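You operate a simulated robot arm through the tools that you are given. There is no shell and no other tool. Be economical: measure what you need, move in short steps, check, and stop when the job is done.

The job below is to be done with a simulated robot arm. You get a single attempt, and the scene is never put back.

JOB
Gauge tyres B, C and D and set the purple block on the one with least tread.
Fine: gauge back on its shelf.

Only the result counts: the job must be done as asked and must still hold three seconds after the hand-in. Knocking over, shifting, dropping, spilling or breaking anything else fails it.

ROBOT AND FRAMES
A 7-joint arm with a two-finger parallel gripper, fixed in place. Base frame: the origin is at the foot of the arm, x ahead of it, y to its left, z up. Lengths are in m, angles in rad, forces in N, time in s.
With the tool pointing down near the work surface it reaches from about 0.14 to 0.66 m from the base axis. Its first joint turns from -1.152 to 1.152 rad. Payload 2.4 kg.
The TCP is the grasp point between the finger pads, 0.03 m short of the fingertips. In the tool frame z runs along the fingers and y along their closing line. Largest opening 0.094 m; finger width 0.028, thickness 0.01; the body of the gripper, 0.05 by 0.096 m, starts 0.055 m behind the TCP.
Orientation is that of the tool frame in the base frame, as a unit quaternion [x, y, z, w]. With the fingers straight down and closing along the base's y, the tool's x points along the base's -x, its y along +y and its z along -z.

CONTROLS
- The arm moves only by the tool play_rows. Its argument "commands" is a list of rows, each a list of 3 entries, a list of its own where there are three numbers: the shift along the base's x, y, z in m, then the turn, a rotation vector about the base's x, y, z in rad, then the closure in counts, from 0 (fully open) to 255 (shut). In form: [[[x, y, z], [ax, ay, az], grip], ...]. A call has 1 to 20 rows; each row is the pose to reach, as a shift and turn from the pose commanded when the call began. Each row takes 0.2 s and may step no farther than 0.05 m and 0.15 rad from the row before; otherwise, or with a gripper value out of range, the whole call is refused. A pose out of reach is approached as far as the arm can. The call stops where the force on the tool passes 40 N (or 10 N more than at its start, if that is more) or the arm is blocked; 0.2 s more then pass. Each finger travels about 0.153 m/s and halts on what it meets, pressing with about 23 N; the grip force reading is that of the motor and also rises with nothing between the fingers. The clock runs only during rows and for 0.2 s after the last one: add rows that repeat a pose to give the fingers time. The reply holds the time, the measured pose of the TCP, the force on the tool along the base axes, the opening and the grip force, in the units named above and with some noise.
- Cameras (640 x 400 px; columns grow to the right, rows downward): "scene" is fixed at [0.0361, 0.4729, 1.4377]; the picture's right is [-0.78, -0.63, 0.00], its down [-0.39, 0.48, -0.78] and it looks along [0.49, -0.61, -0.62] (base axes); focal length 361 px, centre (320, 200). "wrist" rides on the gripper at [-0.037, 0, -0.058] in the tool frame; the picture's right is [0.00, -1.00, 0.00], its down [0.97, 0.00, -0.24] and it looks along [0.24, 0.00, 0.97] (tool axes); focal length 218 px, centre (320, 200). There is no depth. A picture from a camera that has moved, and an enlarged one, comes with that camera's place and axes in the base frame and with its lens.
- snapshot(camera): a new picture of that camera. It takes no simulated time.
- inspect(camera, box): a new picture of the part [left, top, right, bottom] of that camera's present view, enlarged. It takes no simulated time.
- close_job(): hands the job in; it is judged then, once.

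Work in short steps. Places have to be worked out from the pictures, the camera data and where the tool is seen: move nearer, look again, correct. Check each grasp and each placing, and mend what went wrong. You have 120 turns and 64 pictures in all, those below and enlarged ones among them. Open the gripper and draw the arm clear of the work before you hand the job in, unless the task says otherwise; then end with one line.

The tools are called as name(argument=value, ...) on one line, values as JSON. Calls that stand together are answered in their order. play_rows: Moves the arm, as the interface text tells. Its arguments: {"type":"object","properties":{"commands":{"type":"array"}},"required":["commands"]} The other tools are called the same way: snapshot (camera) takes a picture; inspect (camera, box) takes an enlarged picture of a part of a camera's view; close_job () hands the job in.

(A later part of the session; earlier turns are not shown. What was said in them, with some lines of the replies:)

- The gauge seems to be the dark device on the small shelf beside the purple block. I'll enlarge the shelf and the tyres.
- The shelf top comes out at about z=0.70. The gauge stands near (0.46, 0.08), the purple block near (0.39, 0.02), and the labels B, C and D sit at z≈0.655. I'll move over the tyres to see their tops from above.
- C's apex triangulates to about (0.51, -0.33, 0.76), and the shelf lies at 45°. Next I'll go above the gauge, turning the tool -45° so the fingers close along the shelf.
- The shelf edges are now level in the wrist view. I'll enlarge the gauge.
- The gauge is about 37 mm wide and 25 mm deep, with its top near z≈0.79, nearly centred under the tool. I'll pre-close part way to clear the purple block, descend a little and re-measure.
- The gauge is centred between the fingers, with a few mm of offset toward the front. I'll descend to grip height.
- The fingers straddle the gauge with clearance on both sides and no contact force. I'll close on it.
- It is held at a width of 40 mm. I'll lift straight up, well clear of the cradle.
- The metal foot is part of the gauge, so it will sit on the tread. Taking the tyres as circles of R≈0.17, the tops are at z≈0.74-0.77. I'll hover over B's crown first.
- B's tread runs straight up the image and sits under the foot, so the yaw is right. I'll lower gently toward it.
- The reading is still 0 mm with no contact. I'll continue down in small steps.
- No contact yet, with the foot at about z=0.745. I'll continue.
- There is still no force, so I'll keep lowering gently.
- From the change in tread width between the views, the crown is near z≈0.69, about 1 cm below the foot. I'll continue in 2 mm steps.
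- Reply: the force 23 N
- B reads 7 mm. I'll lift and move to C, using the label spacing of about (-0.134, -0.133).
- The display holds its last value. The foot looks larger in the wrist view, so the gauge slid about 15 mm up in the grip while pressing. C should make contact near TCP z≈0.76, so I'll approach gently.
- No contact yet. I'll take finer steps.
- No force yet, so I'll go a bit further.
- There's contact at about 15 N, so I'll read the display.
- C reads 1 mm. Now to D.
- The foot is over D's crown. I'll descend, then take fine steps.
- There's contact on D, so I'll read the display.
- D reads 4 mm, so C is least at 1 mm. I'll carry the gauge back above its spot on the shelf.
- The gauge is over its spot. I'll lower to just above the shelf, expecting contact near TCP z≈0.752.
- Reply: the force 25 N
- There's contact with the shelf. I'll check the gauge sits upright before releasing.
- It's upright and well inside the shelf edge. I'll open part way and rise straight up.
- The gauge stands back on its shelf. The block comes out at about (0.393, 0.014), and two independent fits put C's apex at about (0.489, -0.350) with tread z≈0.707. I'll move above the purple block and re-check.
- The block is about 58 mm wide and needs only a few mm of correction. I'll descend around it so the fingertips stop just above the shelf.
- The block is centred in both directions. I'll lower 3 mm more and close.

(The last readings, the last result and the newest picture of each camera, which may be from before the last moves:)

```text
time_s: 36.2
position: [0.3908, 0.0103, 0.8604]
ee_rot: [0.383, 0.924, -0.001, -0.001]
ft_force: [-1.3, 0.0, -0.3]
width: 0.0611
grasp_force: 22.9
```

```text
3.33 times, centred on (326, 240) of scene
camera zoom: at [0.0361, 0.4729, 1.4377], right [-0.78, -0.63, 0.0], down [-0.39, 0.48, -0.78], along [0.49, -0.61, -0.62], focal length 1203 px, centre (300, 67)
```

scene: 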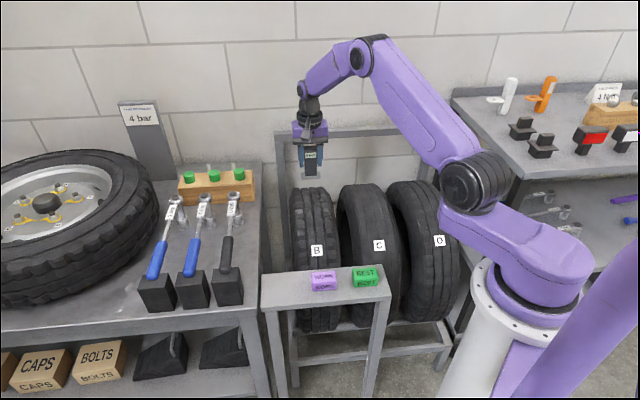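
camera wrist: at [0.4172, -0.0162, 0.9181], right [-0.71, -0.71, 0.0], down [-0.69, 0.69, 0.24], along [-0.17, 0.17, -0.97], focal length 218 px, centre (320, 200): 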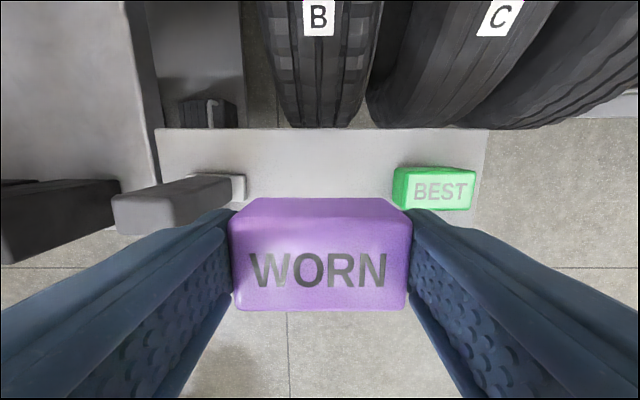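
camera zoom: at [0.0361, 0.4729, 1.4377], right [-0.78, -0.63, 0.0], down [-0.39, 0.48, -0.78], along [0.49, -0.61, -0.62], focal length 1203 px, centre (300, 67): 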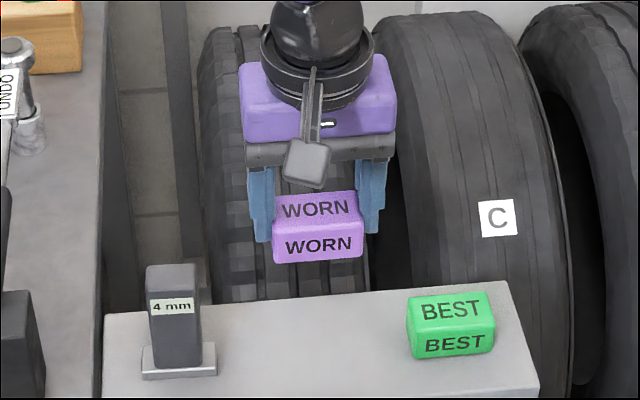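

The block is held. Comparing the gauge contacts, the tread apex is about 6-7 mm above the shelf, so placing should be near TCP z≈0.748. I'll carry the block to hover over C's apex.

play_rows(commands=[[[0.012, -0.045, 0.03], [0, 0, 0], 255], [[0.024, -0.09, 0.04], [0, 0, 0], 255], [[0.036, -0.135, 0.04], [0, 0, 0], 255], [[0.048, -0.18, 0.04], [0, 0, 0], 255], [[0.06, -0.225, 0.04], [0, 0, 0], 255], [[0.072, -0.27, 0.04], [0, 0, 0], 255], [[0.085, -0.315, 0.04], [0, 0, 0], 255], [[0.098, -0.36, 0.04], [0, 0, 0], 255], [[0.098, -0.36, 0], [0, 0, 0], 255], [[0.098, -0.36, -0.04], [0, 0, 0], 255], [[0.098, -0.36, -0.04], [0, 0, 0], 255]])

snapshot(camera="wrist")

inspect(camera="scene", box=[310, 120, 430, 220])

```text
refused: row 1 steps farther than a row can; nothing moved
```

```text
21 pictures are left
camera wrist: at [0.4172, -0.0162, 0.9181], right [-0.71, -0.71, 0.0], down [-0.69, 0.69, 0.24], along [-0.17, 0.17, -0.97], focal length 218 px, centre (320, 200)
```

wrist: 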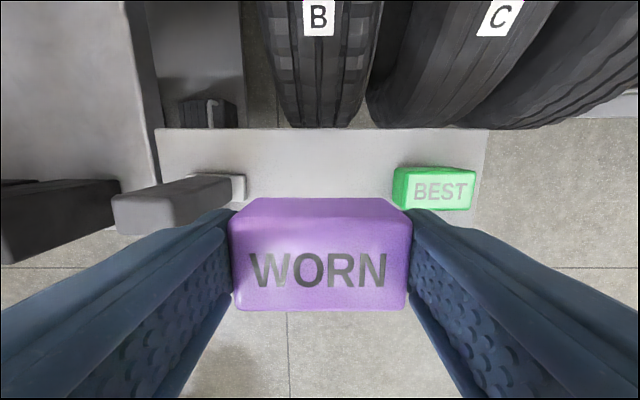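

```text
4.00 times, centred on (370, 170) of scene
camera zoom: at [0.0361, 0.4729, 1.4377], right [-0.78, -0.63, 0.0], down [-0.39, 0.48, -0.78], along [0.49, -0.61, -0.62], focal length 1443 px, centre (120, 320)
```

zoom: 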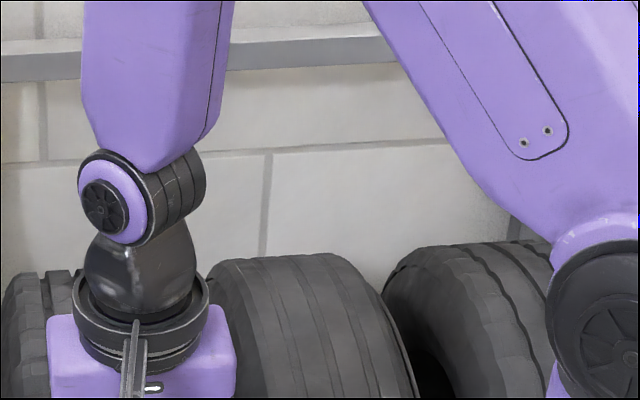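

The first step was too long and nothing moved. I'll resend it with the lift as separate rows.

play_rows(commands=[[[0, 0, 0.03], [0, 0, 0], 255], [[0.012, -0.045, 0.04], [0, 0, 0], 255], [[0.024, -0.09, 0.04], [0, 0, 0], 255], [[0.036, -0.135, 0.04], [0, 0, 0], 255], [[0.048, -0.18, 0.04], [0, 0, 0], 255], [[0.06, -0.225, 0.04], [0, 0, 0], 255], [[0.072, -0.27, 0.04], [0, 0, 0], 255], [[0.085, -0.315, 0.04], [0, 0, 0], 255], [[0.098, -0.36, 0.04], [0, 0, 0], 255], [[0.098, -0.36, 0], [0, 0, 0], 255], [[0.098, -0.36, -0.04], [0, 0, 0], 255], [[0.098, -0.36, -0.04], [0, 0, 0], 255]])

snapshot(camera="wrist")

inspect(camera="scene", box=[310, 120, 430, 220])

```text
time_s: 38.8
position: [0.4925, -0.3478, 0.8215]
ee_rot: [0.383, 0.924, 0.001, 0.0]
ft_force: [-0.2, -0.3, -0.9]
width: 0.0613
grasp_force: 23.2
```

```text
19 pictures are left
camera wrist: at [0.5176, -0.3752, 0.8799], right [-0.71, -0.71, 0.0], down [-0.69, 0.69, 0.24], along [-0.17, 0.17, -0.97], focal length 218 px, centre (320, 200)
```

wrist: 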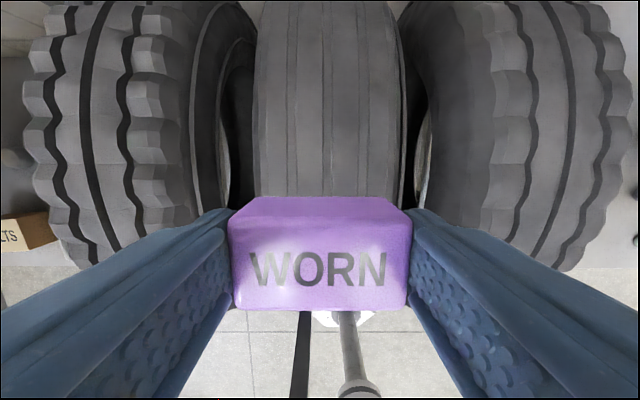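

```text
4.00 times, centred on (370, 170) of scene
camera zoom: at [0.0361, 0.4728, 1.4377], right [-0.78, -0.63, 0.0], down [-0.39, 0.48, -0.78], along [0.49, -0.61, -0.62], focal length 1443 px, centre (120, 320)
```

zoom: 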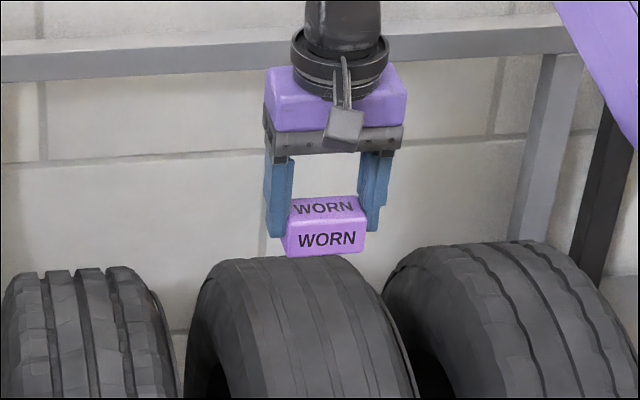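

C's tread is under the block. A fourth estimate, from B's top and bottom outlines in the scene view, gives R≈0.25 and puts the apex at perpendicular coordinate p≈-0.592; the tool is at p=-0.594. I'll lower to just above contact.

play_rows(commands=[[[-0.002, -0.003, -0.03], [0, 0, 0], 255], [[-0.002, -0.003, -0.055], [0, 0, 0], 255], [[-0.002, -0.003, -0.063], [0, 0, 0], 255], [[-0.002, -0.003, -0.066], [0, 0, 0], 255], [[-0.002, -0.003, -0.066], [0, 0, 0], 255]])

inspect(camera="scene", box=[330, 140, 410, 220])

```text
time_s: 40.0
position: [0.4888, -0.3523, 0.7563]
ee_rot: [0.383, 0.924, 0.0, 0.0]
ft_force: [0.5, 0.3, -0.4]
width: 0.0611
grasp_force: 23.2
```

```text
5.00 times, centred on (370, 180) of scene
camera zoom: at [0.0361, 0.4728, 1.4377], right [-0.78, -0.63, 0.0], down [-0.39, 0.48, -0.78], along [0.49, -0.61, -0.62], focal length 1804 px, centre (70, 300)
```

zoom: 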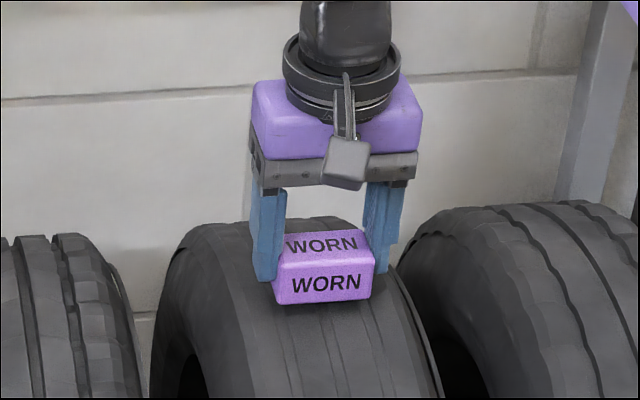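

The block is just above the crown with no contact. I'll take 2 mm steps down.

play_rows(commands=[[[0, 0, -0.002], [0, 0, 0], 255], [[0, 0, -0.004], [0, 0, 0], 255]])

play_rows(commands=[[[0, 0, -0.0015], [0, 0, 0], 255], [[0, 0, -0.003], [0, 0, 0], 255]])

```text
time_s: 40.6
position: [0.489, -0.3531, 0.7516]
ee_rot: [0.382, 0.924, 0.0, 0.0]
ft_force: [-0.3, -0.2, -0.7]
width: 0.0614
grasp_force: 23.1
```

```text
time_s: 41.2
position: [0.4893, -0.3533, 0.748]
ee_rot: [0.383, 0.924, 0.001, 0.0]
ft_force: [-0.2, 0.5, -0.5]
width: 0.061
grasp_force: 23.2
```

No contact yet, so I'll continue down gently.

play_rows(commands=[[[0, 0, -0.0015], [0, 0, 0], 255], [[0, 0, -0.003], [0, 0, 0], 255]])

```text
time_s: 41.8
position: [0.4892, -0.3528, 0.7451]
ee_rot: [0.383, 0.924, -0.001, 0.0]
ft_force: [0.1, -0.2, -0.2]
width: 0.0613
grasp_force: 22.6
```

play_rows(commands=[[[0, 0, -0.0015], [0, 0, 0], 255], [[0, 0, -0.003], [0, 0, 0], 255]])

inspect(camera="scene", box=[340, 160, 400, 210])

```text
time_s: 42.4
position: [0.4886, -0.3529, 0.7436]
ee_rot: [0.382, 0.924, 0.0, 0.0]
ft_force: [0.1, 1.0, -0.7]
width: 0.0613
grasp_force: 22.5
```

```text
8.00 times, centred on (370, 185) of scene
camera zoom: at [0.0361, 0.4728, 1.4377], right [-0.78, -0.63, 0.0], down [-0.39, 0.48, -0.78], along [0.49, -0.61, -0.62], focal length 2887 px, centre (-80, 320)
```

zoom: 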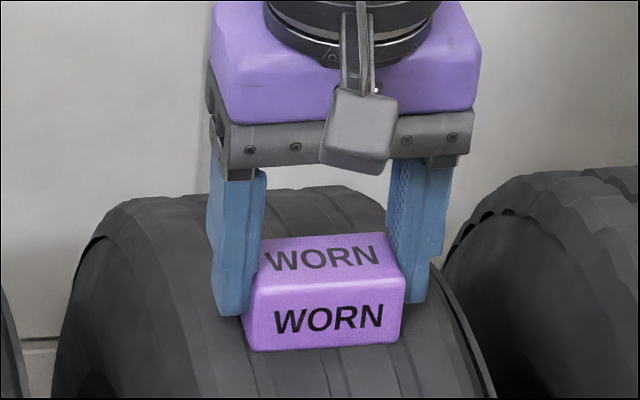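

play_rows(commands=[[[0, 0, -0.0015], [0, 0, 0], 255], [[0, 0, -0.003], [0, 0, 0], 255]])

```text
time_s: 43.0
position: [0.4898, -0.3534, 0.7414]
ee_rot: [0.383, 0.924, 0.0, 0.0]
ft_force: [-4.2, 3.6, 20.7]
width: 0.0615
grasp_force: 22.5
```

There's contact with about 20 N. I'll relieve the pressure slightly, look, then release.

play_rows(commands=[[[0, 0, 0.001], [0, 0, 0], 255], [[0, 0, 0.001], [0, 0, 0], 255]])

snapshot(camera="wrist")

```text
time_s: 43.6
position: [0.4888, -0.3544, 0.7409]
ee_rot: [0.382, 0.924, -0.001, 0.002]
ft_force: [1.8, -3.2, 11.0]
width: 0.0611
grasp_force: 22.6
```

```text
15 pictures are left
camera wrist: at [0.5149, -0.3801, 0.7985], right [-0.71, -0.71, 0.0], down [-0.69, 0.69, 0.24], along [-0.17, 0.17, -0.97], focal length 218 px, centre (320, 200)
```

wrist: 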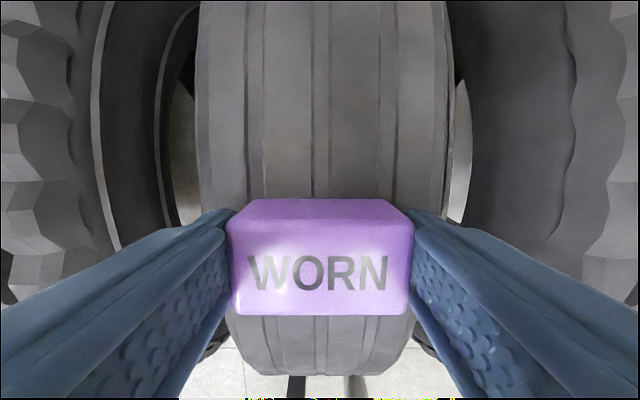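

The front outline at row 375 fits R≈0.25 with the apex at p≈-0.594, so the block is on the apex. I'll release slowly, then rise.

play_rows(commands=[[[0, 0, 0.0005], [0, 0, 0], 85], [[0, 0, 0.0005], [0, 0, 0], 65], [[0, 0, 0.0005], [0, 0, 0], 50], [[0, 0, 0.0005], [0, 0, 0], 50]])

inspect(camera="scene", box=[340, 160, 400, 210])

snapshot(camera="wrist")

```text
time_s: 44.6
position: [0.4883, -0.3537, 0.7413]
ee_rot: [0.382, 0.924, 0.001, 0.0]
ft_force: [-0.2, 0.1, 0.4]
width: 0.0757
grasp_force: 0.0
```

```text
8.00 times, centred on (370, 185) of scene
camera zoom: at [0.0361, 0.4729, 1.4377], right [-0.78, -0.63, 0.0], down [-0.39, 0.48, -0.78], along [0.49, -0.61, -0.62], focal length 2887 px, centre (-80, 320)
```

zoom: 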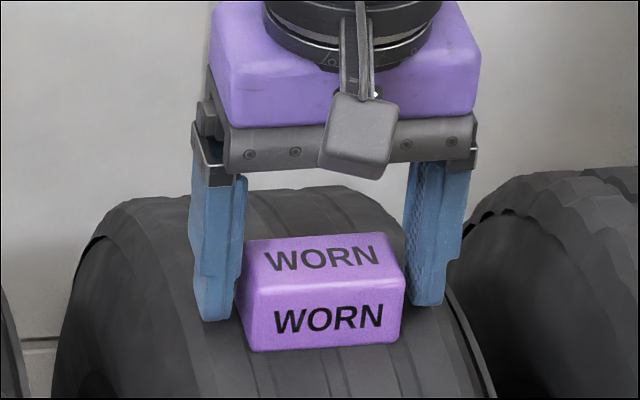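

```text
13 pictures are left
camera wrist: at [0.5142, -0.3791, 0.7985], right [-0.71, -0.71, 0.0], down [-0.69, 0.69, 0.24], along [-0.17, 0.17, -0.97], focal length 218 px, centre (320, 200)
```

wrist: 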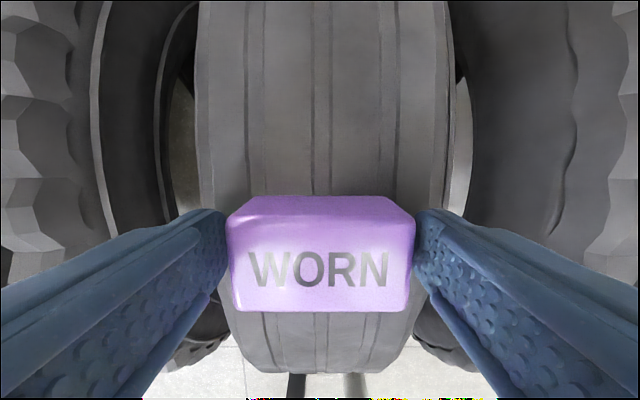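

The block rests free on C. I'll rise straight up, back off to the side, and then check.

play_rows(commands=[[[0, 0, 0.02], [0, 0, 0], 50], [[0, 0, 0.05], [0, 0, 0], 50], [[0, 0, 0.1], [0, 0, 0], 30], [[0, 0, 0.15], [0, 0, 0], 0], [[0, 0, 0.2], [0, 0, 0], 0], [[0, 0, 0.25], [0, 0, 0], 0], [[-0.03, 0.03, 0.27], [0, 0, 0], 0], [[-0.05, 0.07, 0.27], [0, 0, 0], 0], [[-0.05, 0.07, 0.27], [0, 0, 0], 0], [[-0.05, 0.07, 0.27], [0, 0, 0], 0], [[-0.05, 0.07, 0.27], [0, 0, 0], 0], [[-0.05, 0.07, 0.27], [0, 0, 0], 0], [[-0.05, 0.07, 0.27], [0, 0, 0], 0], [[-0.05, 0.07, 0.27], [0, 0, 0], 0], [[-0.05, 0.07, 0.27], [0, 0, 0], 0], [[-0.05, 0.07, 0.27], [0, 0, 0], 0]])

snapshot(camera="scene")

inspect(camera="scene", box=[250, 160, 410, 300])

```text
time_s: 48.0
position: [0.4388, -0.283, 1.0093]
ee_rot: [0.383, 0.924, 0.0, 0.0]
ft_force: [0.1, 0.7, 0.0]
width: 0.0942
grasp_force: 0.1
```

```text
12 pictures are left
```

scene: 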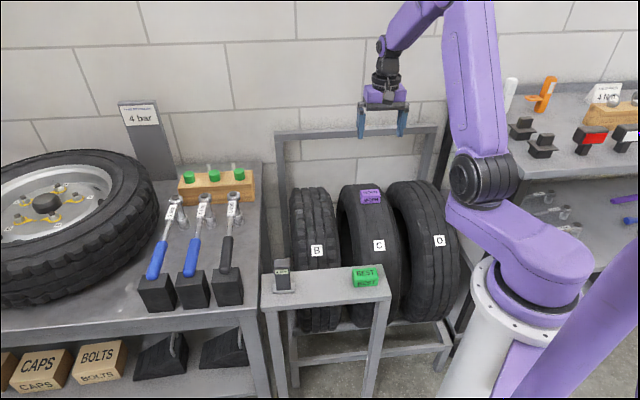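

```text
2.86 times, centred on (330, 230) of scene
camera zoom: at [0.0361, 0.4729, 1.4377], right [-0.78, -0.63, 0.0], down [-0.39, 0.48, -0.78], along [0.49, -0.61, -0.62], focal length 1031 px, centre (291, 114)
```

zoom: 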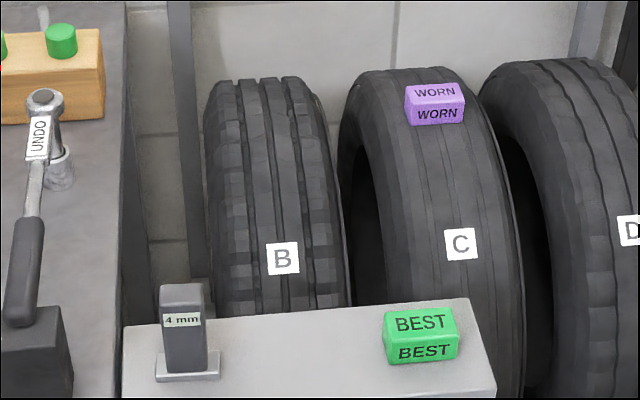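

The block has stayed put on C for over 2 s. The gauge is on its shelf and the arm is clear with the gripper open, so I'm handing in.

close_job()

```text
The job is handed in.
```

The gauge read B 7 mm, C 1 mm and D 4 mm, so the purple block is on tyre C, and the gauge is back on its shelf.
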